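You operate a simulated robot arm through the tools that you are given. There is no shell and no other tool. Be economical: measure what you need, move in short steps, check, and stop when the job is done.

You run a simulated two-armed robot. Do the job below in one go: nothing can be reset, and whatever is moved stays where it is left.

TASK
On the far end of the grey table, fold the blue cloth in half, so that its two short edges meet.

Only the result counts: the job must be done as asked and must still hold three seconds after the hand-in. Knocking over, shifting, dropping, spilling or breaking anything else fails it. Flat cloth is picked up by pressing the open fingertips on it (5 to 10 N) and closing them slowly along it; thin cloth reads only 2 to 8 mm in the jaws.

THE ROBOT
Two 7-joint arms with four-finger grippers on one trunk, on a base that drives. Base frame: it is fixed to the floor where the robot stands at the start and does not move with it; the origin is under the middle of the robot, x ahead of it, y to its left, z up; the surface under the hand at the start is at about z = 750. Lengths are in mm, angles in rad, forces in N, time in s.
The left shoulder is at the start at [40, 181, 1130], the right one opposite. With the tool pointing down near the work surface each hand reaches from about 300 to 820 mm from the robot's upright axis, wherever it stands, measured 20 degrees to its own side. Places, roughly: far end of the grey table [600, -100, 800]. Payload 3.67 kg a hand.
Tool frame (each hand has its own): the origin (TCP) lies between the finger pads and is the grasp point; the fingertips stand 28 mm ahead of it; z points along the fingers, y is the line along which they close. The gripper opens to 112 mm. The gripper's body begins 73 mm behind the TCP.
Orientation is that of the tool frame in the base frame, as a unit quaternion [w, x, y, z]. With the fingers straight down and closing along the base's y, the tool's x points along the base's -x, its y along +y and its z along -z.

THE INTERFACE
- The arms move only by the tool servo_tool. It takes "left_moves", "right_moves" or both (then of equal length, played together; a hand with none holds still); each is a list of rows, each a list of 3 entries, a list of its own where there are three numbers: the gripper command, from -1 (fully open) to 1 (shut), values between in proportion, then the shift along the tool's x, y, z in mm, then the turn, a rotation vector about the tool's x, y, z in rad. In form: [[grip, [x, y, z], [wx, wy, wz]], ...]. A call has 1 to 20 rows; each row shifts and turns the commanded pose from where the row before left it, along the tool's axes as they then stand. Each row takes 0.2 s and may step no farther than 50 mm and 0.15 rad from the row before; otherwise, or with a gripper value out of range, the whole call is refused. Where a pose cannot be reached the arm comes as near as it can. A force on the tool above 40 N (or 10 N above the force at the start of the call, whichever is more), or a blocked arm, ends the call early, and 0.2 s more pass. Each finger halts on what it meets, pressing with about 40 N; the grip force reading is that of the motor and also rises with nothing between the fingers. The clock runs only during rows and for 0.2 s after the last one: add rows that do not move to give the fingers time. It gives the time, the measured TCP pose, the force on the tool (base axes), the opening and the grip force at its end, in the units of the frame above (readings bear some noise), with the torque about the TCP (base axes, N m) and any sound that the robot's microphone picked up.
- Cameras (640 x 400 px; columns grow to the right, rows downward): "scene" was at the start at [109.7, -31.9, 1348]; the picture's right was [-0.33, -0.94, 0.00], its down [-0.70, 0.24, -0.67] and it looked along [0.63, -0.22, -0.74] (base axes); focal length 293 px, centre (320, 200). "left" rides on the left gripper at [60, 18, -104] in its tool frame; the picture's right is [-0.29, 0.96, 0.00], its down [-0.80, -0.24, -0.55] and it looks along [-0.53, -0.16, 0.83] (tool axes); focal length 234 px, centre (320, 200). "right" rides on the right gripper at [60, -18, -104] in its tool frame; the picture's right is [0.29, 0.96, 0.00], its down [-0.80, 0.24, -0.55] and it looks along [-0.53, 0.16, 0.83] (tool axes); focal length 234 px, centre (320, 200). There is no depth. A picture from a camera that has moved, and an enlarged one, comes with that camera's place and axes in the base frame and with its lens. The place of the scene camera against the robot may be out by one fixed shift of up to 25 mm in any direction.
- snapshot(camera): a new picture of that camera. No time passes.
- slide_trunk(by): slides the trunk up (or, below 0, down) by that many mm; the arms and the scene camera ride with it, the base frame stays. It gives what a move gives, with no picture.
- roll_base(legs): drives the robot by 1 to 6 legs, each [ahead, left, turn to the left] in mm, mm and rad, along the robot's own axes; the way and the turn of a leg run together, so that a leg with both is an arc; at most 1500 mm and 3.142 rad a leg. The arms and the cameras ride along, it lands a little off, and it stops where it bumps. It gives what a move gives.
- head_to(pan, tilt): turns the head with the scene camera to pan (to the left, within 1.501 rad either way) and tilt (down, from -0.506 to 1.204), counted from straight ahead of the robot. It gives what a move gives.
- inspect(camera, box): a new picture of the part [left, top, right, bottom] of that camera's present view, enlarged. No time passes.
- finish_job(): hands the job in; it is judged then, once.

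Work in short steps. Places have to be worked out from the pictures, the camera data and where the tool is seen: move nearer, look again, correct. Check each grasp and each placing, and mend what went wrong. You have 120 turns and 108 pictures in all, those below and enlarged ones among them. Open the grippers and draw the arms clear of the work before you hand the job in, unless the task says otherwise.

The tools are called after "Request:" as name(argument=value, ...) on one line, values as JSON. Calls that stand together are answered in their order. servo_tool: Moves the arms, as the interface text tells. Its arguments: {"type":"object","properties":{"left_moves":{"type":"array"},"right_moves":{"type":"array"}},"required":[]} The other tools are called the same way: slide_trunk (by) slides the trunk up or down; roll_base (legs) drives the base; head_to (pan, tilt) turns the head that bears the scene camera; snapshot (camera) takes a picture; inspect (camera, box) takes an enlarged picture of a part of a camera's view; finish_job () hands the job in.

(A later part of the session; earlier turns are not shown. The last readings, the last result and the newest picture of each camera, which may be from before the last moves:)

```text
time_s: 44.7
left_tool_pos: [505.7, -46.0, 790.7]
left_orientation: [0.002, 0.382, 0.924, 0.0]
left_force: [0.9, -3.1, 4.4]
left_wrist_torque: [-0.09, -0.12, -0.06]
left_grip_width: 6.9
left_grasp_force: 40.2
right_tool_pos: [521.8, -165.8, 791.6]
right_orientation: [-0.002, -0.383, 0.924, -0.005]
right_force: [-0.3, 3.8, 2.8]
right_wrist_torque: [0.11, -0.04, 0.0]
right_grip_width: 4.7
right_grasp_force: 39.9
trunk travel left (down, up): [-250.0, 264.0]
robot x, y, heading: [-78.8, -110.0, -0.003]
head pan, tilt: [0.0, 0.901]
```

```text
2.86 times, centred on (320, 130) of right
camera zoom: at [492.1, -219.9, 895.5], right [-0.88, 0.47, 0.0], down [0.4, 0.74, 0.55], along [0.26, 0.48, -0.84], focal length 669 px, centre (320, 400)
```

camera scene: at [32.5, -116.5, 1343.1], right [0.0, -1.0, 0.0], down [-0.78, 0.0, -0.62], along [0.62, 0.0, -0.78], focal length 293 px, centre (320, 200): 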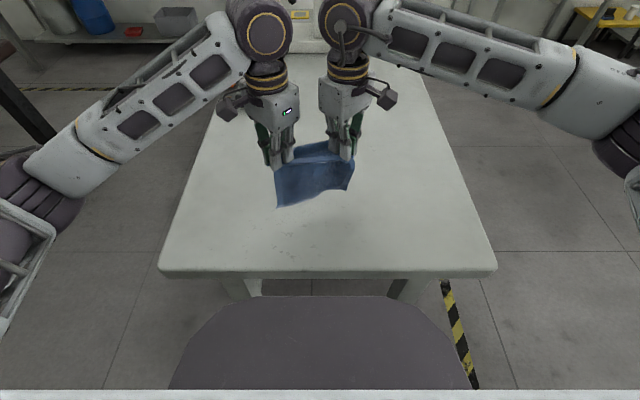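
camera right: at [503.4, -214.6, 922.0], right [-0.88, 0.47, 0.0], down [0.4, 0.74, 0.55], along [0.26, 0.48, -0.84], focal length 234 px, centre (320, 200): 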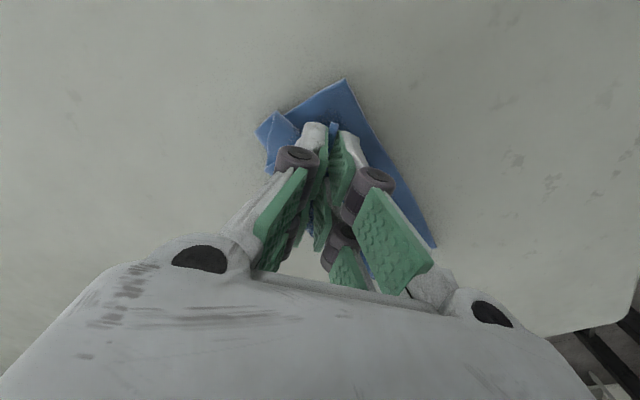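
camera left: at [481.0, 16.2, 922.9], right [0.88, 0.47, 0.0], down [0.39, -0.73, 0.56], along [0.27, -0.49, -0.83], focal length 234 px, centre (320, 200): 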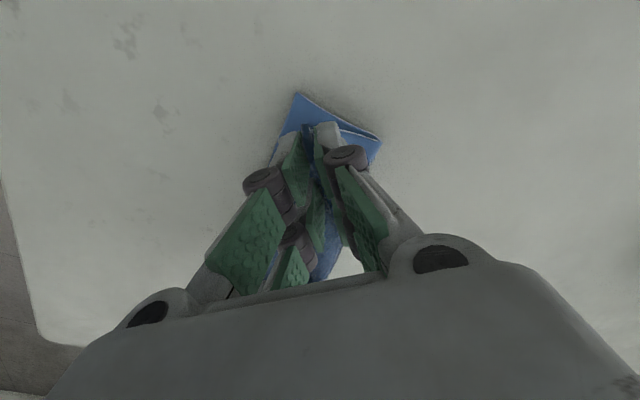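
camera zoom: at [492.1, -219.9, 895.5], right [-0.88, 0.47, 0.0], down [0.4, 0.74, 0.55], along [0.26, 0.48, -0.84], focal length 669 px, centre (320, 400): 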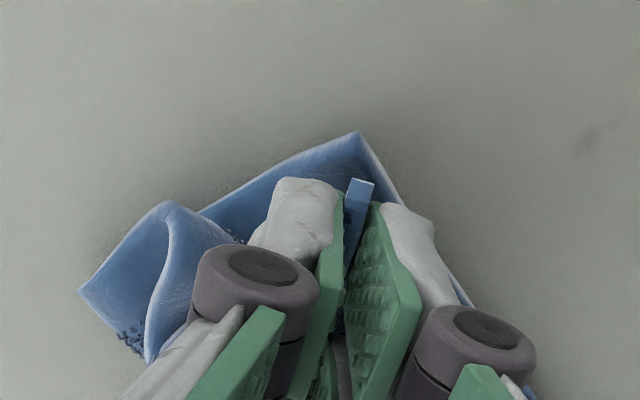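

The corners sit nearly over each other, but the fold line is only about 70 mm out, with slack bulging above. I lift the edge again and use a base drive forward, since the right arm is at its reach limit, to lay more of the lower half.

Request:
servo_tool(left_moves=[[1, [0, 0, -15], [0, 0, 0]], [1, [-3.5, 3.5, -15], [0, 0, 0]], [1, [-3.5, 3.5, -15], [0, 0, 0]], [1, [-3.5, 3.5, -15], [0, 0, 0]], [1, [-3.5, 3.5, -15], [0, 0, 0]]], right_moves=[[1, [0, 0, -15], [0, 0, 0]], [1, [-3.5, -3.5, -15], [0, 0, 0]], [1, [-3.5, -3.5, -15], [0, 0, 0]], [1, [-3.5, -3.5, -15], [0, 0, 0]], [1, [-3.5, -3.5, -15], [0, 0, 0]]])

Request:
roll_base(legs=[[65, 0, 0]])

Request:
inspect(camera="scene", box=[230, 100, 390, 220])

Request:
snapshot(camera="left")

Request:
snapshot(camera="right")

```text
time_s: 45.9
left_tool_pos: [524.3, -46.1, 864.5]
left_orientation: [0.001, 0.383, 0.924, 0.001]
left_force: [0.1, -2.1, 0.0]
left_wrist_torque: [-0.04, -0.03, -0.01]
left_grip_width: 6.7
left_grasp_force: 39.6
right_tool_pos: [541.8, -165.5, 866.8]
right_orientation: [-0.003, -0.382, 0.924, -0.004]
right_force: [-1.0, 2.8, 0.5]
right_wrist_torque: [0.08, 0.01, 0.03]
right_grip_width: 4.7
right_grasp_force: 39.5
trunk travel left (down, up): [-250.0, 264.0]
robot x, y, heading: [-76.4, -112.0, -0.005]
head pan, tilt: [0.0, 0.901]
```

```text
time_s: 46.9
left_tool_pos: [590.3, -45.8, 863.3]
left_orientation: [-0.001, 0.383, 0.924, 0.0]
left_force: [0.4, -2.4, -0.5]
left_wrist_torque: [-0.04, 0.0, 0.01]
left_grip_width: 7.0
left_grasp_force: 40.1
right_tool_pos: [609.1, -166.1, 865.5]
right_orientation: [-0.005, -0.382, 0.924, -0.005]
right_force: [0.3, 3.4, -1.1]
right_wrist_torque: [0.09, 0.09, -0.01]
right_grip_width: 4.4
right_grasp_force: 40.3
trunk travel left (down, up): [-250.0, 264.0]
robot x, y, heading: [-14.3, -107.3, 0.003]
head pan, tilt: [0.0, 0.901]
```

```text
3.33 times, centred on (310, 160) of scene
camera zoom: at [98.6, -116.8, 1342.9], right [0.0, -1.0, 0.0], down [-0.79, 0.0, -0.62], along [0.62, 0.0, -0.79], focal length 977 px, centre (353, 333)
```

zoom: 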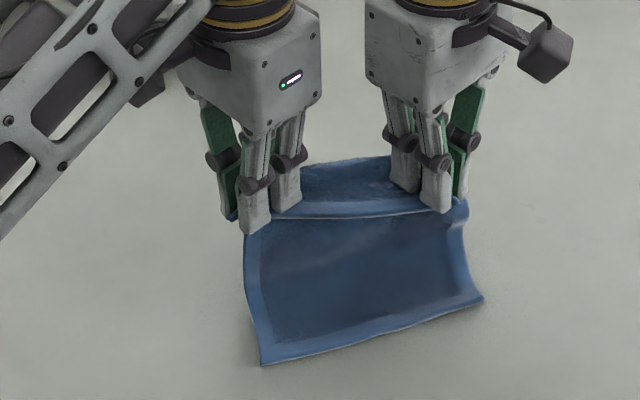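

```text
42 pictures are left
camera left: at [560.2, 10.1, 968.7], right [0.88, 0.47, 0.0], down [0.39, -0.73, 0.55], along [0.26, -0.49, -0.83], focal length 234 px, centre (320, 200)
```

left: 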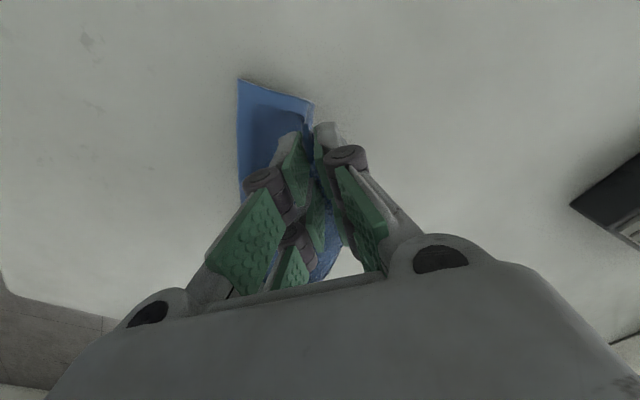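

```text
41 pictures are left
camera right: at [578.9, -220.2, 969.5], right [-0.88, 0.47, 0.0], down [0.4, 0.74, 0.54], along [0.26, 0.48, -0.84], focal length 234 px, centre (320, 200)
```

right: 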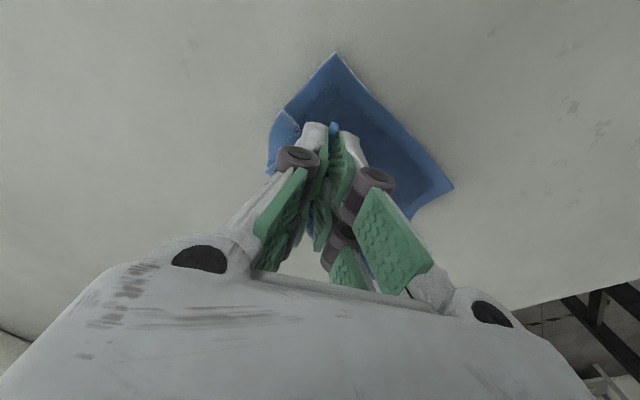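

The far edge slid and turned: its corners are now about (508, −45) and (570, −214). I line the hands up parallel to it and lower straight down so the lower half lies out before I fold back.

Request:
servo_tool(left_moves=[[1, [1, -2.75, 11], [0, 0, 0]], [1, [1, -2.75, 11], [0, 0, 0]], [1, [1, -2.75, 11], [0, 0, 0]], [1, [1, -2.75, 11], [0, 0, 0]]], right_moves=[[1, [-2.75, -1.7, 11], [0, 0, 0]], [1, [-2.75, -1.7, 11], [0, 0, 0]], [1, [-2.75, -1.7, 11], [0, 0, 0]], [1, [-2.75, -1.7, 11], [0, 0, 0]]])

Request:
snapshot(camera="left")

Request:
snapshot(camera="right")

```text
time_s: 47.9
left_tool_pos: [578.9, -51.0, 820.0]
left_orientation: [0.001, 0.382, 0.924, 0.001]
left_force: [0.6, -0.9, -0.9]
left_wrist_torque: [0.05, -0.06, 0.01]
left_grip_width: 6.8
left_grasp_force: 39.4
right_tool_pos: [620.0, -164.5, 822.1]
right_orientation: [-0.004, -0.382, 0.924, -0.004]
right_force: [-1.4, 1.5, 0.0]
right_wrist_torque: [0.03, 0.0, 0.04]
right_grip_width: 4.5
right_grasp_force: 40.2
trunk travel left (down, up): [-250.0, 264.0]
robot x, y, heading: [-12.3, -110.3, -0.002]
head pan, tilt: [0.0, 0.901]
```

```text
40 pictures are left
camera left: at [548.5, 5.3, 925.2], right [0.88, 0.47, 0.0], down [0.39, -0.73, 0.55], along [0.26, -0.49, -0.83], focal length 234 px, centre (320, 200)
```

left: 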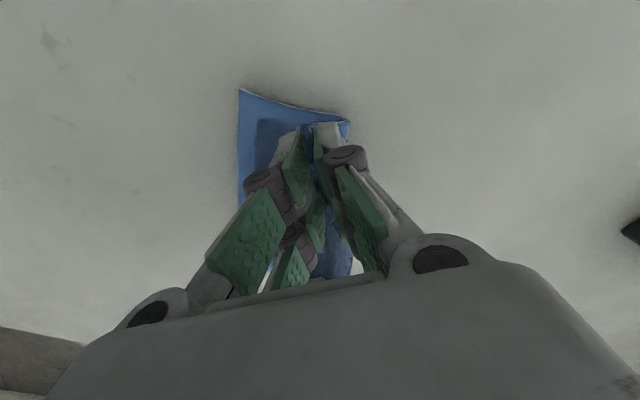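

```text
39 pictures are left
camera right: at [589.9, -217.7, 925.9], right [-0.88, 0.47, 0.0], down [0.4, 0.74, 0.54], along [0.26, 0.48, -0.84], focal length 234 px, centre (320, 200)
```

right: 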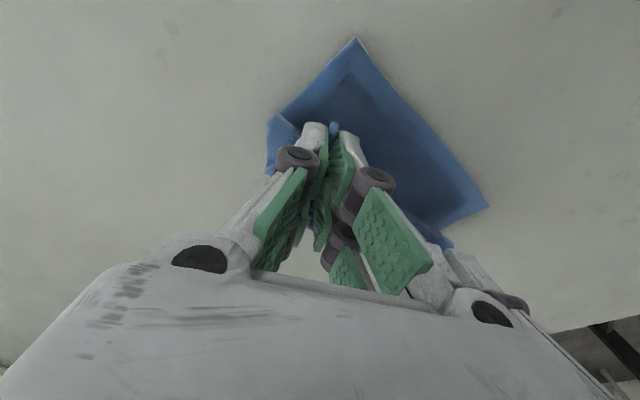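

The lower edge stays at (512, −44) and (569, −211). I continue straight down to push the lobe outward.

Request:
servo_tool(left_moves=[[1, [0, 0, 9], [0, 0, 0]], [1, [0, 0, 9], [0, 0, 0]], [1, [0, 0, 8], [0, 0, 0]]], right_moves=[[1, [0, 0, 9], [0, 0, 0]], [1, [0, 0, 9], [0, 0, 0]], [1, [0, 0, 8], [0, 0, 0]]])

Request:
snapshot(camera="left")

Request:
snapshot(camera="right")

```text
time_s: 48.7
left_tool_pos: [578.6, -52.6, 794.5]
left_orientation: [0.001, 0.381, 0.924, 0.001]
left_force: [0.9, -1.1, 0.7]
left_wrist_torque: [0.06, -0.06, -0.01]
left_grip_width: 6.9
left_grasp_force: 40.0
right_tool_pos: [619.8, -164.9, 795.8]
right_orientation: [-0.004, -0.382, 0.924, -0.004]
right_force: [-0.1, 1.5, 0.9]
right_wrist_torque: [0.03, 0.03, 0.01]
right_grip_width: 4.5
right_grasp_force: 40.0
trunk travel left (down, up): [-250.0, 264.0]
robot x, y, heading: [-15.8, -113.1, -0.003]
head pan, tilt: [0.0, 0.901]
```

```text
38 pictures are left
camera left: at [548.0, 4.7, 899.4], right [0.88, 0.47, 0.0], down [0.39, -0.73, 0.56], along [0.26, -0.49, -0.83], focal length 234 px, centre (320, 200)
```

left: 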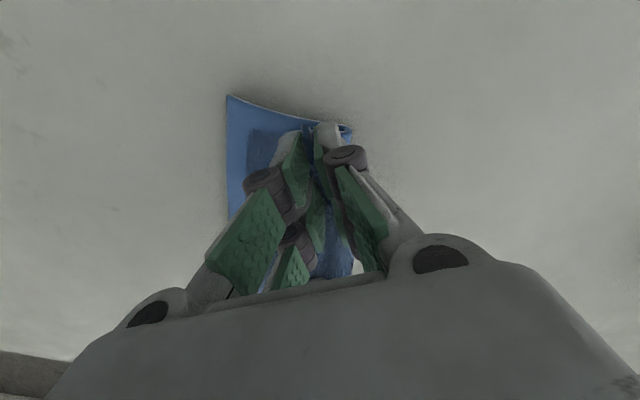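

```text
37 pictures are left
camera right: at [590.1, -218.2, 900.2], right [-0.88, 0.47, 0.0], down [0.4, 0.74, 0.54], along [0.26, 0.48, -0.84], focal length 234 px, centre (320, 200)
```

right: 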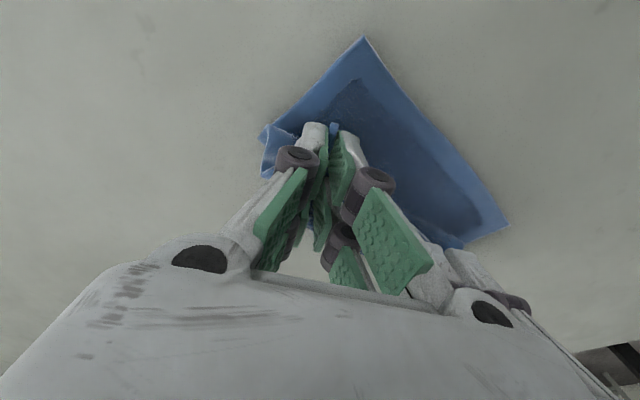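

The far corners are at (512, −44) and (568, −212), and the fold is about 78 mm out. I carry the held edge back over the far edge and set it down.

Request:
servo_tool(left_moves=[[1, [0, 0, -8], [0, 0, 0]], [1, [4.4, -8.15, 0], [0, 0, 0]], [1, [4.4, -8.15, 0], [0, 0, 0]], [1, [4.4, -8.15, 0], [0, 0, 0]], [1, [4.4, -8.15, 0], [0, 0, 0]], [1, [0, 0, 6], [0, 0, 0]], [1, [0, 0, 6], [0, 0, 0]]], right_moves=[[1, [0, 0, -8], [0, 0, 0]], [1, [8.4, 4.7, 0], [0, 0, 0]], [1, [8.4, 4.7, 0], [0, 0, 0]], [1, [8.4, 4.7, 0], [0, 0, 0]], [1, [8.4, 4.7, 0], [0, 0, 0]], [1, [0, 0, 6], [0, 0, 0]], [1, [0, 0, 6], [0, 0, 0]]])

Request:
inspect(camera="left", box=[200, 50, 440, 200])

Request:
inspect(camera="right", box=[220, 50, 460, 200])

Request:
inspect(camera="scene", box=[240, 110, 400, 230])

```text
time_s: 50.3
left_tool_pos: [542.8, -62.2, 791.6]
left_orientation: [0.002, 0.383, 0.924, 0.001]
left_force: [-0.6, 0.0, 2.2]
left_wrist_torque: [-0.01, -0.05, 0.01]
left_grip_width: 6.7
left_grasp_force: 40.2
right_tool_pos: [581.8, -173.6, 793.3]
right_orientation: [-0.003, -0.383, 0.924, -0.004]
right_force: [0.1, 0.6, 2.1]
right_wrist_torque: [0.02, 0.01, 0.01]
right_grip_width: 4.5
right_grasp_force: 39.9
trunk travel left (down, up): [-250.0, 264.0]
robot x, y, heading: [-14.4, -110.5, -0.002]
head pan, tilt: [0.0, 0.901]
```

```text
2.67 times, centred on (320, 125) of left
camera zoom: at [512.0, -6.0, 896.3], right [0.88, 0.47, 0.0], down [0.39, -0.73, 0.56], along [0.27, -0.49, -0.83], focal length 624 px, centre (320, 400)
```

zoom: 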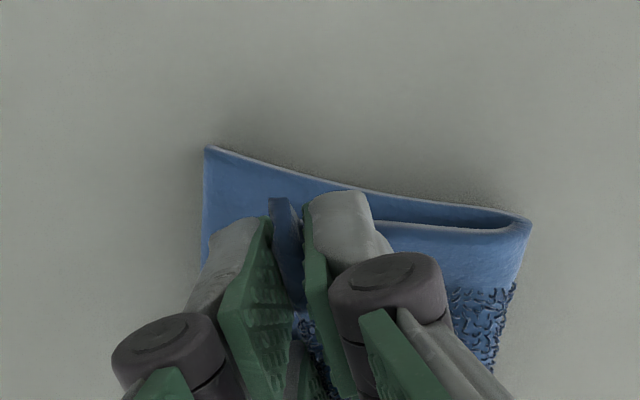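

```text
2.67 times, centred on (340, 125) of right
camera zoom: at [552.5, -228.4, 897.1], right [-0.88, 0.47, 0.0], down [0.4, 0.74, 0.55], along [0.26, 0.48, -0.84], focal length 624 px, centre (267, 400)
```

zoom: 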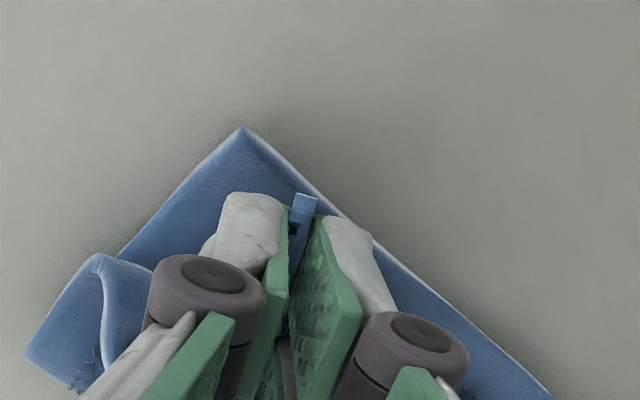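

```text
3.33 times, centred on (320, 170) of scene
camera zoom: at [95.7, -116.9, 1343.2], right [0.0, -1.0, 0.0], down [-0.78, 0.0, -0.62], along [0.62, 0.0, -0.78], focal length 977 px, centre (320, 300)
```

zoom: 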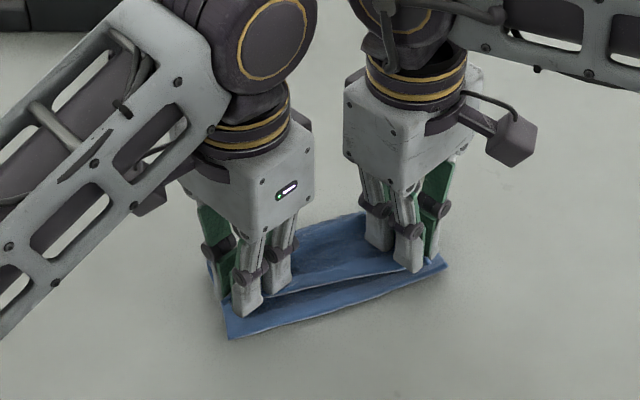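

The hidden slack suggests the jaws hold a gather of more than one layer. The edges are roughly over each other, so I open and rise clear to see the true state.

Request:
servo_tool(left_moves=[[0.8, [0, 0, 0], [0, 0, 0]], [0.6, [0, 0, 0], [0, 0, 0]], [0.4, [0, 0, 0], [0, 0, 0]], [0.3, [0, 0, -10], [0, 0, 0]], [0.3, [0, 0, -25], [0, 0, 0]], [0.3, [15, 15, -35], [0, 0, 0]], [0.3, [25, 25, -35], [0, 0, 0]], [0.3, [25, 25, -20], [0, 0, 0]], [0.3, [25, 25, 0], [0, 0, 0]]], right_moves=[[0.8, [0, 0, 0], [0, 0, 0]], [0.6, [0, 0, 0], [0, 0, 0]], [0.4, [0, 0, 0], [0, 0, 0]], [0.3, [0, 0, -10], [0, 0, 0]], [0.3, [0, 0, -25], [0, 0, 0]], [0.3, [15, -15, -35], [0, 0, 0]], [0.3, [25, -25, -35], [0, 0, 0]], [0.3, [25, -25, -20], [0, 0, 0]], [0.3, [25, -25, 0], [0, 0, 0]]])

Request:
snapshot(camera="scene")

Request:
snapshot(camera="left")

Request:
snapshot(camera="right")

```text
time_s: 52.3
left_tool_pos: [542.8, 67.7, 916.1]
left_orientation: [0.001, 0.383, 0.924, 0.0]
left_force: [0.2, 0.3, 0.2]
left_wrist_torque: [-0.03, -0.02, 0.0]
left_grip_width: 39.5
left_grasp_force: 0.0
right_tool_pos: [583.4, -274.2, 918.5]
right_orientation: [-0.002, -0.381, 0.924, -0.004]
right_force: [0.0, 0.2, 0.5]
right_wrist_torque: [-0.02, -0.03, 0.02]
right_grip_width: 39.1
right_grasp_force: 0.1
right hand out of reach, approached as far as the arm can: row 9
trunk travel left (down, up): [-250.0, 264.0]
robot x, y, heading: [-14.0, -109.3, -0.002]
head pan, tilt: [0.0, 0.901]
```

```text
33 pictures are left
camera scene: at [96.2, -114.9, 1343.1], right [0.0, -1.0, 0.0], down [-0.78, 0.0, -0.62], along [0.62, 0.0, -0.78], focal length 293 px, centre (320, 200)
```

scene: 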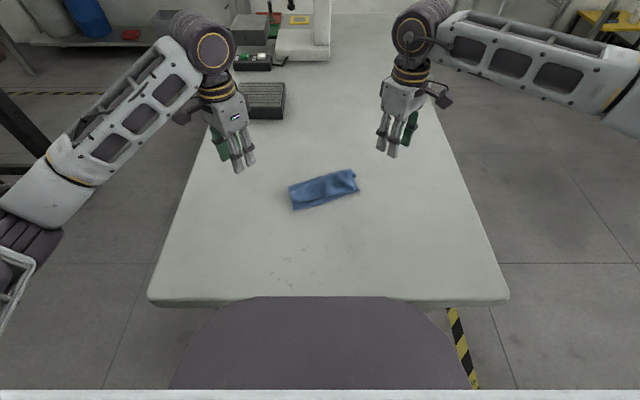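

```text
32 pictures are left
camera left: at [511.7, 122.9, 1019.8], right [0.88, 0.47, 0.0], down [0.39, -0.73, 0.56], along [0.26, -0.49, -0.83], focal length 234 px, centre (320, 200)
```

left: 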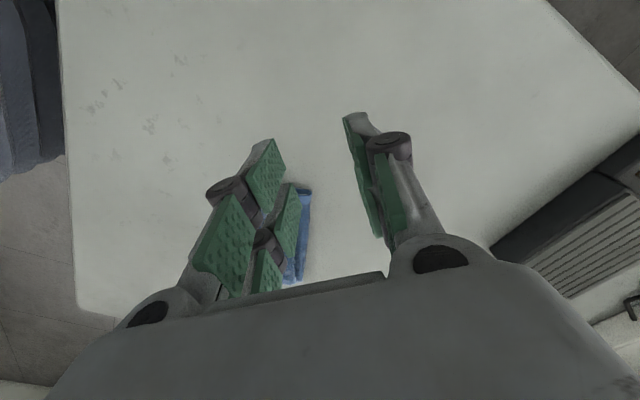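

```text
31 pictures are left
camera right: at [553.3, -328.2, 1023.3], right [-0.88, 0.48, 0.0], down [0.4, 0.74, 0.54], along [0.26, 0.48, -0.84], focal length 234 px, centre (320, 200)
```

right: 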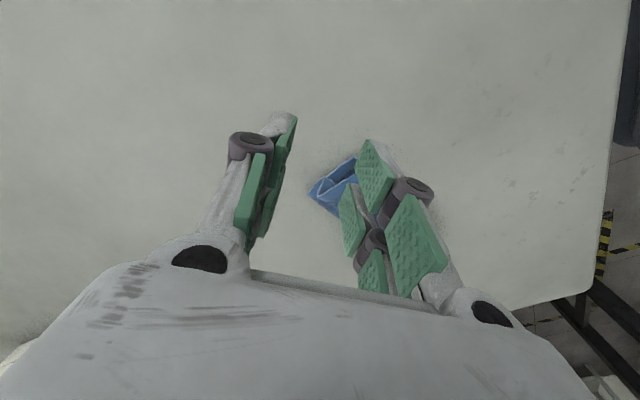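

I look closely at the released cloth.

Request:
inspect(camera="scene", box=[280, 160, 368, 215])

```text
7.27 times, centred on (324, 188) of scene
camera zoom: at [96.2, -114.9, 1343.1], right [0.0, -1.0, 0.0], down [-0.78, 0.0, -0.62], along [0.62, 0.0, -0.78], focal length 2132 px, centre (291, 291)
```

zoom: 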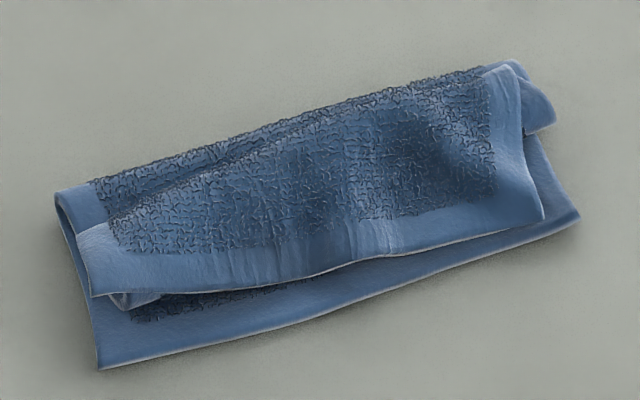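

Now it is clear: the upper part is pleated, because the jaws had taken two layers, but its free edge points the right way. I regrasp only the top layer near its corners with a small opening and a light press.

Request:
servo_tool(left_moves=[[0.7, [-19, -17.5, 10], [0, 0, 0]], [0.7, [-19, -17.5, 15], [0, 0, 0]], [0.7, [-19, -17.5, 25], [0, 0, 0]], [0.7, [-19, -17.5, 25], [0, 0, 0]], [0.7, [-19, -17.5, 25], [0, 0, 0]]], right_moves=[[0.7, [-12.9, 15.1, 10], [0, 0, 0]], [0.7, [-12.9, 15.1, 15], [0, 0, 0]], [0.7, [-12.9, 15.1, 25], [0, 0, 0]], [0.7, [-12.9, 15.1, 25], [0, 0, 0]], [0.7, [-12.9, 15.1, 25], [0, 0, 0]]])

Request:
inspect(camera="left", box=[200, 50, 440, 200])

Request:
inspect(camera="right", box=[200, 50, 440, 200])

```text
time_s: 53.5
left_tool_pos: [548.5, -63.9, 815.3]
left_orientation: [0.001, 0.382, 0.924, 0.0]
left_force: [0.5, 1.0, -0.1]
left_wrist_torque: [-0.01, 0.0, 0.0]
left_grip_width: 16.9
left_grasp_force: 0.0
right_tool_pos: [575.4, -177.5, 818.2]
right_orientation: [-0.004, -0.382, 0.924, -0.004]
right_force: [0.4, -0.1, -0.6]
right_wrist_torque: [0.03, 0.03, 0.01]
right_grip_width: 16.9
right_grasp_force: 0.1
trunk travel left (down, up): [-250.0, 264.0]
robot x, y, heading: [-13.8, -112.2, -0.002]
head pan, tilt: [0.0, 0.901]
```

```text
2.67 times, centred on (320, 125) of left
camera zoom: at [518.2, -8.5, 919.4], right [0.88, 0.47, 0.0], down [0.39, -0.73, 0.55], along [0.26, -0.49, -0.83], focal length 624 px, centre (320, 400)
```

zoom: 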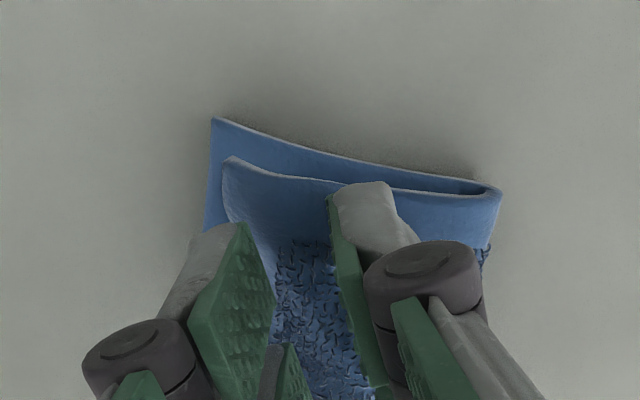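

```text
2.67 times, centred on (320, 125) of right
camera zoom: at [545.0, -232.0, 922.6], right [-0.88, 0.47, 0.0], down [0.4, 0.74, 0.54], along [0.26, 0.48, -0.84], focal length 624 px, centre (320, 400)
```

zoom: 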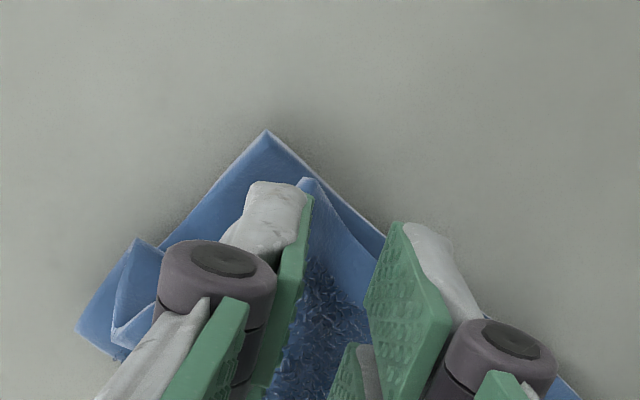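

Left needs to shift 11 mm back toward the corner and right about 4 mm forward. Then I go down near contact.

Request:
servo_tool(left_moves=[[0.7, [7.8, -7.8, 5], [0, 0, 0]], [0.7, [0, 0, 7], [0, 0, 0]], [0.7, [0, 0, 4], [0, 0, 0]], [0.7, [0, 0, 3], [0, 0, 0]]], right_moves=[[0.7, [-2.8, -2.8, 8], [0, 0, 0]], [0.7, [0, 0, 7], [0, 0, 0]], [0.7, [0, 0, 4], [0, 0, 0]], [0.7, [0, 0, 3], [0, 0, 0]]])

```text
time_s: 54.5
left_tool_pos: [536.7, -64.0, 796.2]
left_orientation: [0.001, 0.383, 0.924, 0.0]
left_force: [-0.5, 0.4, 0.1]
left_wrist_torque: [-0.02, 0.01, -0.05]
left_grip_width: 16.5
left_grasp_force: 0.1
right_tool_pos: [578.5, -179.0, 794.3]
right_orientation: [-0.004, -0.383, 0.924, -0.004]
right_force: [-0.3, -0.5, 0.4]
right_wrist_torque: [0.0, 0.01, -0.05]
right_grip_width: 16.9
right_grasp_force: 0.0
trunk travel left (down, up): [-250.0, 264.0]
robot x, y, heading: [-15.1, -109.4, -0.005]
head pan, tilt: [0.0, 0.901]
```

No contact yet; I go down further.

Request:
servo_tool(left_moves=[[0.7, [0, 0, 3], [0, 0, 0]], [0.7, [0, 0, 3], [0, 0, 0]], [0.7, [0, 0, 2], [0, 0, 0]]], right_moves=[[0.7, [0, 0, 3], [0, 0, 0]], [0.7, [0, 0, 2], [0, 0, 0]], [0.7, [0, 0, 2], [0, 0, 0]]])

```text
time_s: 55.3
left_tool_pos: [536.7, -63.8, 790.1]
left_orientation: [0.001, 0.383, 0.924, 0.0]
left_force: [-0.3, 0.2, 5.7]
left_wrist_torque: [0.04, -0.1, -0.01]
left_grip_width: 16.6
left_grasp_force: 0.1
right_tool_pos: [578.4, -177.9, 789.4]
right_orientation: [-0.003, -0.382, 0.924, -0.005]
right_force: [0.2, -0.1, 2.6]
right_wrist_torque: [0.02, -0.06, -0.03]
right_grip_width: 16.7
right_grasp_force: 0.0
trunk travel left (down, up): [-250.0, 264.0]
robot x, y, heading: [-14.5, -114.0, -0.002]
head pan, tilt: [0.0, 0.901]
```

Light contact (6 N and 3 N). I add a little on the right, close slowly, then lift slightly.

Request:
servo_tool(left_moves=[[0.7, [0, 0, 0], [0, 0, 0]], [0.74, [0, 0, 0], [0, 0, 0]], [0.78, [0, 0, 0], [0, 0, 0]], [0.82, [0, 0, 0], [0, 0, 0]], [0.86, [0, 0, 0], [0, 0, 0]], [0.9, [0, 0, 0], [0, 0, 0]], [0.94, [0, 0, 0], [0, 0, 0]], [1, [0, 0, 0], [0, 0, 0]], [1, [0, 0, 0], [0, 0, 0]], [1, [0, 0, 0], [0, 0, 0]], [1, [0, 0, -15], [0, 0, 0]], [1, [0, 0, -20], [0, 0, 0]]], right_moves=[[0.7, [0, 0, 0.8], [0, 0, 0]], [0.74, [0, 0, 0], [0, 0, 0]], [0.78, [0, 0, 0], [0, 0, 0]], [0.82, [0, 0, 0], [0, 0, 0]], [0.86, [0, 0, 0], [0, 0, 0]], [0.9, [0, 0, 0], [0, 0, 0]], [0.94, [0, 0, 0], [0, 0, 0]], [1, [0, 0, 0], [0, 0, 0]], [1, [0, 0, 0], [0, 0, 0]], [1, [0, 0, 0], [0, 0, 0]], [1, [0, 0, -15], [0, 0, 0]], [1, [0, 0, -20], [0, 0, 0]]])

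Request:
inspect(camera="scene", box=[260, 130, 380, 220])

```text
time_s: 57.9
left_tool_pos: [535.8, -63.7, 823.3]
left_orientation: [0.002, 0.383, 0.924, 0.001]
left_force: [-0.2, -0.9, -0.6]
left_wrist_torque: [0.0, 0.02, -0.04]
left_grip_width: 4.0
left_grasp_force: 40.2
right_tool_pos: [579.4, -178.7, 823.1]
right_orientation: [-0.004, -0.382, 0.924, -0.004]
right_force: [-0.8, -0.1, 0.2]
right_wrist_torque: [0.05, 0.01, -0.01]
right_grip_width: 2.1
right_grasp_force: 39.0
trunk travel left (down, up): [-250.0, 264.0]
robot x, y, heading: [-14.9, -112.6, -0.004]
head pan, tilt: [0.0, 0.901]
```

```text
4.44 times, centred on (320, 175) of scene
camera zoom: at [95.9, -116.8, 1343.2], right [0.0, -1.0, 0.0], down [-0.78, 0.0, -0.62], along [0.62, 0.0, -0.78], focal length 1303 px, centre (320, 311)
```

zoom: 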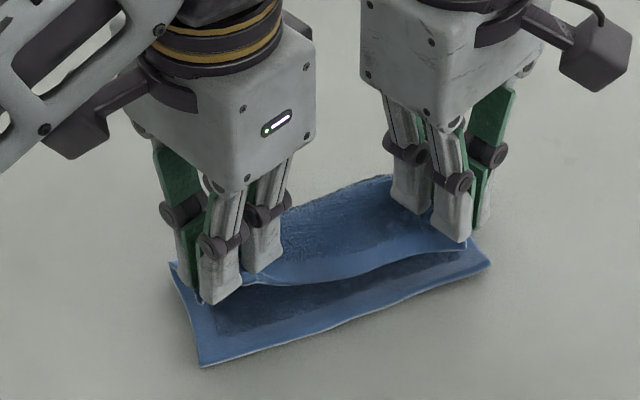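

Both are now single-layer grips (4.0 and 2.1 mm). I lift the cloth to hang fully, unpleating it, and bring it back toward x≈450 while squaring it up.

Request:
servo_tool(left_moves=[[1, [0, 0, -20], [0, 0, 0]], [1, [0, 0, -20], [0, 0, 0]], [1, [0, 0, -20], [0, 0, 0]], [1, [0, 0, -20], [0, 0, 0]], [1, [0, 0, -20], [0, 0, 0]], [1, [11.8, -9.7, -20], [0, 0, 0]], [1, [11.8, -9.7, -20], [0, 0, 0]], [1, [11.8, -9.7, -20], [0, 0, 0]], [1, [11.8, -9.7, -10], [0, 0, 0]], [1, [11.8, -9.7, 0], [0, 0, 0]], [1, [11.8, -9.7, 0], [0, 0, 0]], [1, [0, 0, 0], [0, 0, 0]]], right_moves=[[1, [0, 0, -20], [0, 0, 0]], [1, [0, 0, -20], [0, 0, 0]], [1, [0, 0, -20], [0, 0, 0]], [1, [0, 0, -20], [0, 0, 0]], [1, [0, 0, -20], [0, 0, 0]], [1, [12.1, 13.5, -20], [0, 0, 0]], [1, [12.1, 13.5, -20], [0, 0, 0]], [1, [12.1, 13.5, -20], [0, 0, 0]], [1, [12.1, 13.5, -10], [0, 0, 0]], [1, [12.1, 13.5, 0], [0, 0, 0]], [1, [12.1, 13.5, 0], [0, 0, 0]], [1, [0, 0, 0], [0, 0, 0]]])

Request:
inspect(camera="scene", box=[220, 110, 420, 250])

```text
time_s: 60.5
left_tool_pos: [445.6, -54.8, 993.1]
left_orientation: [0.001, 0.381, 0.924, 0.0]
left_force: [-0.8, -0.2, -0.6]
left_wrist_torque: [-0.02, 0.01, -0.04]
left_grip_width: 3.8
left_grasp_force: 39.9
right_tool_pos: [471.2, -170.6, 992.4]
right_orientation: [-0.004, -0.381, 0.924, -0.005]
right_force: [0.2, 0.3, -0.6]
right_wrist_torque: [0.02, -0.01, 0.0]
right_grip_width: 1.9
right_grasp_force: 39.3
trunk travel left (down, up): [-250.0, 264.0]
robot x, y, heading: [-16.7, -108.0, -0.003]
head pan, tilt: [0.0, 0.901]
```

```text
2.86 times, centred on (320, 180) of scene
camera zoom: at [97.1, -116.8, 1343.1], right [0.0, -1.0, 0.0], down [-0.78, 0.0, -0.62], along [0.62, 0.0, -0.78], focal length 838 px, centre (320, 257)
```

zoom: 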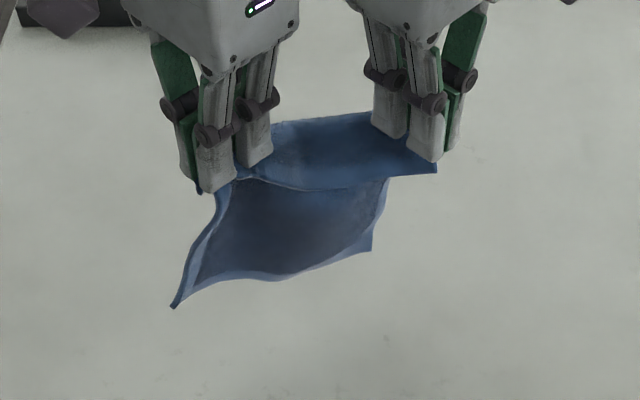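

It hangs somewhat twisted. I let it settle for a moment and look again.

Request:
servo_tool(left_moves=[[1, [0, 0, 0], [0, 0, 0]], [1, [0, 0, 0], [0, 0, 0]], [1, [0, 0, 0], [0, 0, 0]], [1, [0, 0, 0], [0, 0, 0]], [1, [0, 0, 0], [0, 0, 0]], [1, [0, 0, 0], [0, 0, 0]]])

Request:
inspect(camera="scene", box=[250, 130, 390, 230])

Request:
snapshot(camera="right")

```text
time_s: 61.9
left_tool_pos: [445.9, -54.9, 993.1]
left_orientation: [0.002, 0.381, 0.924, 0.001]
left_force: [-0.3, -0.1, -0.3]
left_wrist_torque: [-0.02, 0.0, -0.02]
left_grip_width: 4.3
left_grasp_force: 40.6
right_tool_pos: [470.4, -170.6, 993.5]
right_orientation: [-0.004, -0.382, 0.924, -0.005]
right_force: [0.4, -0.2, -0.1]
right_wrist_torque: [0.01, -0.01, 0.0]
right_grip_width: 1.8
right_grasp_force: 39.6
trunk travel left (down, up): [-250.0, 264.0]
robot x, y, heading: [-15.1, -109.4, -0.003]
head pan, tilt: [0.0, 0.901]
```

```text
4.00 times, centred on (320, 180) of scene
camera zoom: at [96.5, -116.7, 1343.1], right [0.0, -1.0, 0.0], down [-0.78, 0.0, -0.62], along [0.62, 0.0, -0.78], focal length 1173 px, centre (320, 280)
```

zoom: 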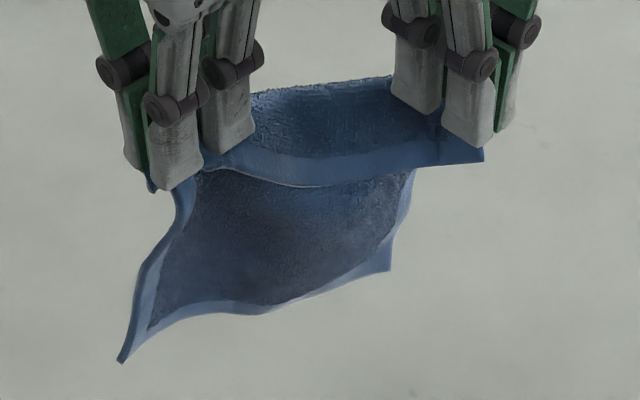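

```text
24 pictures are left
camera right: at [440.6, -224.8, 1097.5], right [-0.88, 0.47, 0.0], down [0.4, 0.74, 0.54], along [0.26, 0.48, -0.84], focal length 234 px, centre (320, 200)
```

right: 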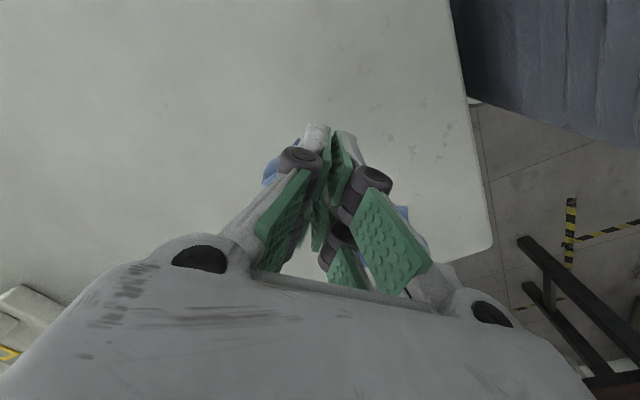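

The bottom edge hangs with its left corner lowest. I lower it close to the table, then drag forward while lowering so that the edge trails flat as it did before.

Request:
servo_tool(left_moves=[[1, [5.3, -5.3, 16], [0, 0, 0]], [1, [5.3, -5.3, 16], [0, 0, 0]], [1, [5.3, -5.3, 16], [0, 0, 0]], [1, [5.3, -5.3, 16], [0, 0, 0]], [1, [-8.5, 8.5, 4], [0, 0, 0]], [1, [-8.5, 8.5, 4], [0, 0, 0]], [1, [-8.5, 8.5, 4], [0, 0, 0]], [1, [-8.5, 8.5, 4], [0, 0, 0]], [1, [-8.5, 8.5, 4], [0, 0, 0]], [1, [-8.5, 8.5, 4], [0, 0, 0]], [1, [-8.5, 8.5, 4], [0, 0, 0]], [1, [-8.5, 8.5, 4], [0, 0, 0]], [1, [-8.5, 8.5, 4], [0, 0, 0]]], right_moves=[[1, [5.3, 5.3, 18], [0, 0, 0]], [1, [5.3, 5.3, 18], [0, 0, 0]], [1, [5.3, 5.3, 18], [0, 0, 0]], [1, [5.3, 5.3, 18], [0, 0, 0]], [1, [-8.5, -8.5, 5], [0, 0, 0]], [1, [-8.5, -8.5, 5], [0, 0, 0]], [1, [-8.5, -8.5, 5], [0, 0, 0]], [1, [-8.5, -8.5, 5], [0, 0, 0]], [1, [-8.5, -8.5, 5], [0, 0, 0]], [1, [-8.5, -8.5, 5], [0, 0, 0]], [1, [-8.5, -8.5, 5], [0, 0, 0]], [1, [-8.5, -8.5, 5], [0, 0, 0]], [1, [-8.5, -8.5, 5], [0, 0, 0]]])

Request:
inspect(camera="scene", box=[240, 130, 400, 240])

```text
time_s: 64.7
left_tool_pos: [525.4, -55.0, 892.6]
left_orientation: [0.002, 0.383, 0.924, 0.001]
left_force: [0.4, 0.6, 0.0]
left_wrist_torque: [0.0, 0.01, -0.06]
left_grip_width: 3.8
left_grasp_force: 39.5
right_tool_pos: [548.4, -172.1, 875.2]
right_orientation: [-0.004, -0.382, 0.924, -0.005]
right_force: [-0.1, -0.2, -0.1]
right_wrist_torque: [0.03, 0.05, -0.03]
right_grip_width: 2.1
right_grasp_force: 39.6
trunk travel left (down, up): [-250.0, 264.0]
robot x, y, heading: [-13.4, -111.7, 0.006]
head pan, tilt: [0.0, 0.901]
```

```text
3.64 times, centred on (320, 185) of scene
camera zoom: at [97.1, -116.8, 1343.1], right [0.0, -1.0, 0.0], down [-0.78, 0.0, -0.62], along [0.62, 0.0, -0.78], focal length 1066 px, centre (320, 254)
```

zoom: 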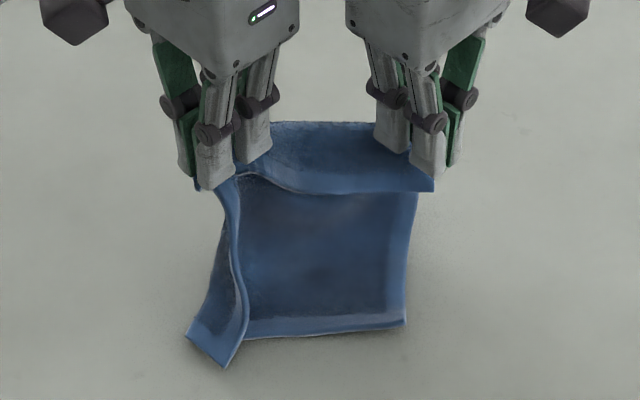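

The lower half trails well, except that the left strip is turned over. I raise the left hand to free that corner, then lower it again with a forward drag.

Request:
servo_tool(left_moves=[[1, [0, 0, -20], [0, 0, 0]], [1, [3, 3, -20], [0, 0, 0]], [1, [3, 3, -15], [0, 0, 0]], [1, [0, 0, 0], [0, 0, 0]], [1, [0, 0, 0], [0, 0, 0]], [1, [-8.5, 8.5, 12], [0, 0, 0]], [1, [-8.5, 8.5, 12], [0, 0, 0]], [1, [-8.5, 8.5, 12], [0, 0, 0]], [1, [-8.5, 8.5, 10], [0, 0, 0]]], right_moves=[[1, [0, 0, -5], [0, 0, 0]], [1, [0, 0, -5], [0, 0, 0]], [1, [0, 0, -5], [0, 0, 0]], [1, [0, 0, 0], [0, 0, 0]], [1, [0, 0, 0], [0, 0, 0]], [1, [-8.5, -8.5, 3], [0, 0, 0]], [1, [-8.5, -8.5, 3], [0, 0, 0]], [1, [-8.5, -8.5, 3], [0, 0, 0]], [1, [-8.5, -8.5, 3], [0, 0, 0]]])

Request:
inspect(camera="scene", box=[240, 120, 400, 230])

```text
time_s: 66.7
left_tool_pos: [573.0, -45.9, 902.3]
left_orientation: [0.0, 0.382, 0.924, 0.001]
left_force: [-0.4, -0.5, -0.4]
left_wrist_torque: [-0.01, 0.01, -0.03]
left_grip_width: 4.2
left_grasp_force: 40.3
right_tool_pos: [597.9, -172.1, 876.9]
right_orientation: [-0.004, -0.382, 0.924, -0.005]
right_force: [6.0, -9.0, -4.3]
right_wrist_torque: [-0.28, -0.02, -0.21]
right_grip_width: 2.3
right_grasp_force: 38.9
trunk travel left (down, up): [-250.0, 264.0]
robot x, y, heading: [-10.0, -114.9, -0.002]
head pan, tilt: [0.0, 0.901]
```

```text
3.64 times, centred on (320, 175) of scene
camera zoom: at [97.2, -116.7, 1343.1], right [0.0, -1.0, 0.0], down [-0.78, 0.0, -0.62], along [0.62, 0.0, -0.78], focal length 1066 px, centre (320, 291)
```

zoom: 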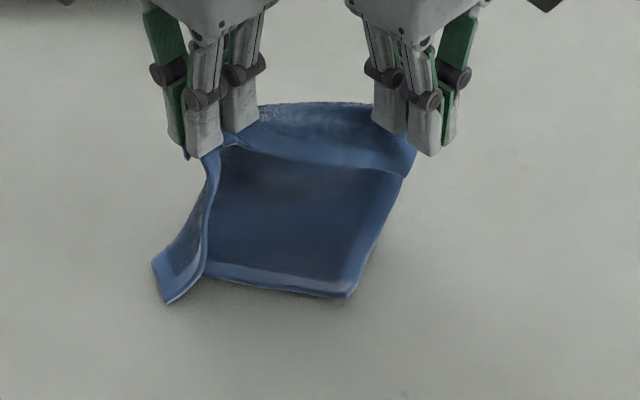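

The hands have too little sideways tension, so the sheet ripples. I lift it free again, come back, and widen the hands until the top edge is taut.

Request:
servo_tool(left_moves=[[1, [9.9, -9.3, -14], [0, 0, 0]], [1, [9.9, -9.3, -14], [0, 0, 0]], [1, [9.9, -9.3, -14], [0, 0, 0]], [1, [9.9, -9.3, -14], [0, 0, 0]], [1, [9.9, -9.3, -14], [0, 0, 0]], [1, [2, 2, 0], [0, 0, 0]], [1, [2, 2, 0], [0, 0, 0]], [1, [0, 0, 0], [0, 0, 0]]], right_moves=[[1, [10.2, 9, -19], [0, 0, 0]], [1, [10.2, 9, -19], [0, 0, 0]], [1, [10.2, 9, -19], [0, 0, 0]], [1, [10.2, 9, -19], [0, 0, 0]], [1, [10.2, 9, -19], [0, 0, 0]], [1, [2, -2, 0], [0, 0, 0]], [1, [2, -2, 0], [0, 0, 0]], [1, [0, 0, 0], [0, 0, 0]]])

Request:
inspect(camera="scene", box=[250, 110, 390, 220])

```text
time_s: 68.5
left_tool_pos: [504.1, -38.7, 972.9]
left_orientation: [0.0, 0.382, 0.924, 0.0]
left_force: [1.6, -6.7, 0.3]
left_wrist_torque: [-0.22, -0.04, -0.06]
left_grip_width: 4.1
left_grasp_force: 40.5
right_tool_pos: [529.2, -180.0, 974.8]
right_orientation: [-0.003, -0.383, 0.924, -0.004]
right_force: [-1.5, 6.2, 0.1]
right_wrist_torque: [0.15, 0.05, 0.18]
right_grip_width: 2.2
right_grasp_force: 39.2
trunk travel left (down, up): [-250.0, 264.0]
robot x, y, heading: [-15.5, -106.1, -0.002]
head pan, tilt: [0.0, 0.901]
```

```text
3.64 times, centred on (320, 165) of scene
camera zoom: at [96.6, -116.8, 1343.1], right [0.0, -1.0, 0.0], down [-0.78, 0.0, -0.62], along [0.62, 0.0, -0.78], focal length 1066 px, centre (320, 327)
```

zoom: 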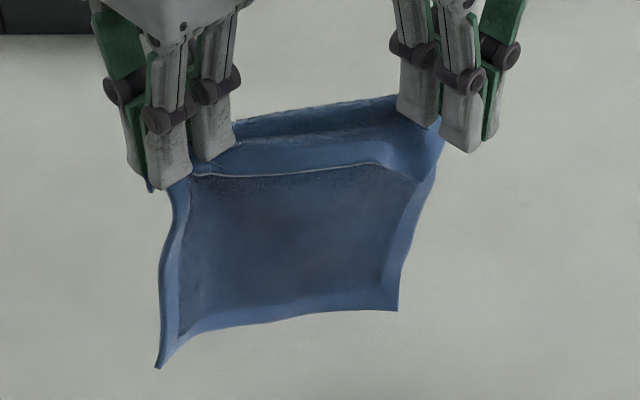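

Now it hangs nearly flat and taut, with 6 N between the hands. I step back, lower it, and drag forward again keeping this separation.

Request:
servo_tool(left_moves=[[1, [10.6, -10.6, 8], [0, 0, 0]], [1, [10.6, -10.6, 8], [0, 0, 0]], [1, [10.6, -10.6, 8], [0, 0, 0]], [1, [10.6, -10.6, 8], [0, 0, 0]], [1, [0, 0, 0], [0, 0, 0]], [1, [0, 0, 0], [0, 0, 0]], [1, [-8.5, 8.5, 6], [0, 0, 0]], [1, [-8.5, 8.5, 6], [0, 0, 0]], [1, [-8.5, 8.5, 6], [0, 0, 0]], [1, [-8.5, 8.5, 6], [0, 0, 0]], [1, [-8.5, 8.5, 5], [0, 0, 0]], [1, [-8.5, 8.5, 5], [0, 0, 0]], [1, [-8.5, 8.5, 5], [0, 0, 0]], [1, [-8.5, 8.5, 5], [0, 0, 0]]], right_moves=[[1, [10.6, 10.6, 11], [0, 0, 0]], [1, [10.6, 10.6, 11], [0, 0, 0]], [1, [10.6, 10.6, 11], [0, 0, 0]], [1, [10.6, 10.6, 11], [0, 0, 0]], [1, [0, 0, 0], [0, 0, 0]], [1, [0, 0, 0], [0, 0, 0]], [1, [-8.5, -8.5, 7], [0, 0, 0]], [1, [-8.5, -8.5, 7], [0, 0, 0]], [1, [-8.5, -8.5, 7], [0, 0, 0]], [1, [-8.5, -8.5, 7], [0, 0, 0]], [1, [-8.5, -8.5, 6], [0, 0, 0]], [1, [-8.5, -8.5, 6], [0, 0, 0]], [1, [-8.5, -8.5, 6], [0, 0, 0]], [1, [-8.5, -8.5, 6], [0, 0, 0]]])

Request:
inspect(camera="scene", box=[240, 120, 400, 230])

```text
time_s: 71.5
left_tool_pos: [542.0, -37.5, 896.6]
left_orientation: [0.0, 0.383, 0.924, 0.001]
left_force: [0.5, -0.9, 0.3]
left_wrist_torque: [-0.01, 0.0, -0.01]
left_grip_width: 3.8
left_grasp_force: 39.7
right_tool_pos: [568.1, -183.1, 878.0]
right_orientation: [-0.004, -0.382, 0.924, -0.005]
right_force: [0.1, 0.0, 0.5]
right_wrist_torque: [-0.01, -0.01, 0.01]
right_grip_width: 0.0
right_grasp_force: 35.9
trunk travel left (down, up): [-250.0, 264.0]
robot x, y, heading: [-15.0, -111.4, -0.002]
head pan, tilt: [0.0, 0.901]
```

```text
3.64 times, centred on (320, 175) of scene
camera zoom: at [97.2, -116.6, 1343.1], right [0.0, -1.0, 0.0], down [-0.78, 0.0, -0.62], along [0.62, 0.0, -0.78], focal length 1066 px, centre (320, 291)
```

zoom: 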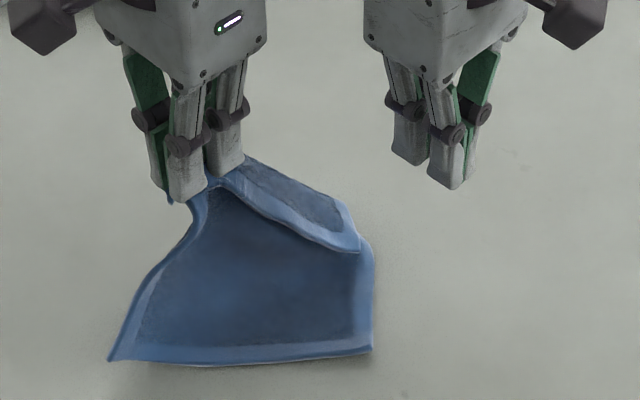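

The right grip slipped off, but the lower half now lies flat and straight: near-side edge at x≈483, from y≈+28 to −150. The left hand still holds its corner, so I lay that over the lower-left corner while the right hand withdraws.

Request:
servo_tool(left_moves=[[1, [10.3, 1.4, 10], [0, 0, 0]], [1, [10.3, 1.4, 10], [0, 0, 0]], [1, [10.3, 1.4, 14], [0, 0, 0]], [1, [10.3, 1.4, 14], [0, 0, 0]], [1, [10.3, 1.4, 16], [0, 0, 0]], [1, [10.3, 1.4, 16], [0, 0, 0]], [1, [0, 0, 12], [0, 0, 0]], [1, [0, 0, 10], [0, 0, 0]]], right_moves=[[0.7, [0, 0, -20], [0, 0, 0]], [0.7, [14, -14, -20], [0, 0, 0]], [0.7, [14, -14, -20], [0, 0, 0]], [0.7, [14, -14, 0], [0, 0, 0]], [0.7, [0, 0, 0], [0, 0, 0]], [0.7, [0, 0, 0], [0, 0, 0]], [0.7, [0, 0, 0], [0, 0, 0]], [0.7, [0, 0, 0], [0, 0, 0]]])

Request:
inspect(camera="scene", box=[240, 120, 400, 230])

Request:
snapshot(camera="left")

```text
time_s: 73.3
left_tool_pos: [503.0, 11.9, 795.7]
left_orientation: [0.001, 0.383, 0.924, 0.0]
left_force: [-0.6, 0.6, 2.4]
left_wrist_torque: [-0.01, 0.0, -0.01]
left_grip_width: 3.9
left_grasp_force: 39.6
right_tool_pos: [565.6, -241.0, 939.3]
right_orientation: [-0.003, -0.382, 0.924, -0.005]
right_force: [-0.4, -0.3, -0.3]
right_wrist_torque: [0.05, 0.03, -0.02]
right_grip_width: 16.6
right_grasp_force: 0.2
trunk travel left (down, up): [-250.0, 264.0]
robot x, y, heading: [-15.6, -109.7, -0.002]
head pan, tilt: [0.0, 0.901]
```

```text
3.64 times, centred on (320, 175) of scene
camera zoom: at [96.2, -116.6, 1343.2], right [0.0, -1.0, 0.0], down [-0.78, 0.0, -0.62], along [0.62, 0.0, -0.78], focal length 1066 px, centre (320, 291)
```

zoom: 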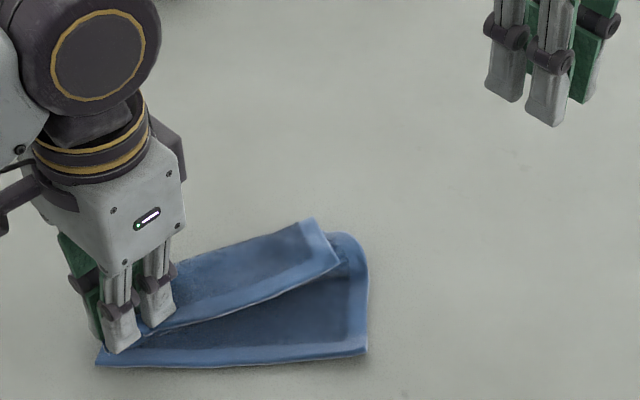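

```text
18 pictures are left
camera left: at [472.4, 67.8, 899.9], right [0.88, 0.47, 0.0], down [0.39, -0.73, 0.56], along [0.27, -0.49, -0.83], focal length 234 px, centre (320, 200)
```

left: 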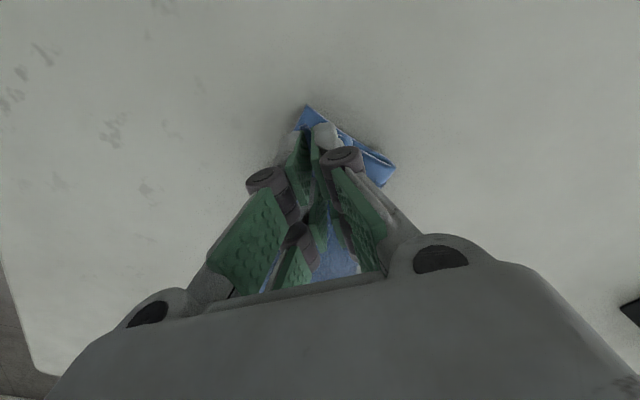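

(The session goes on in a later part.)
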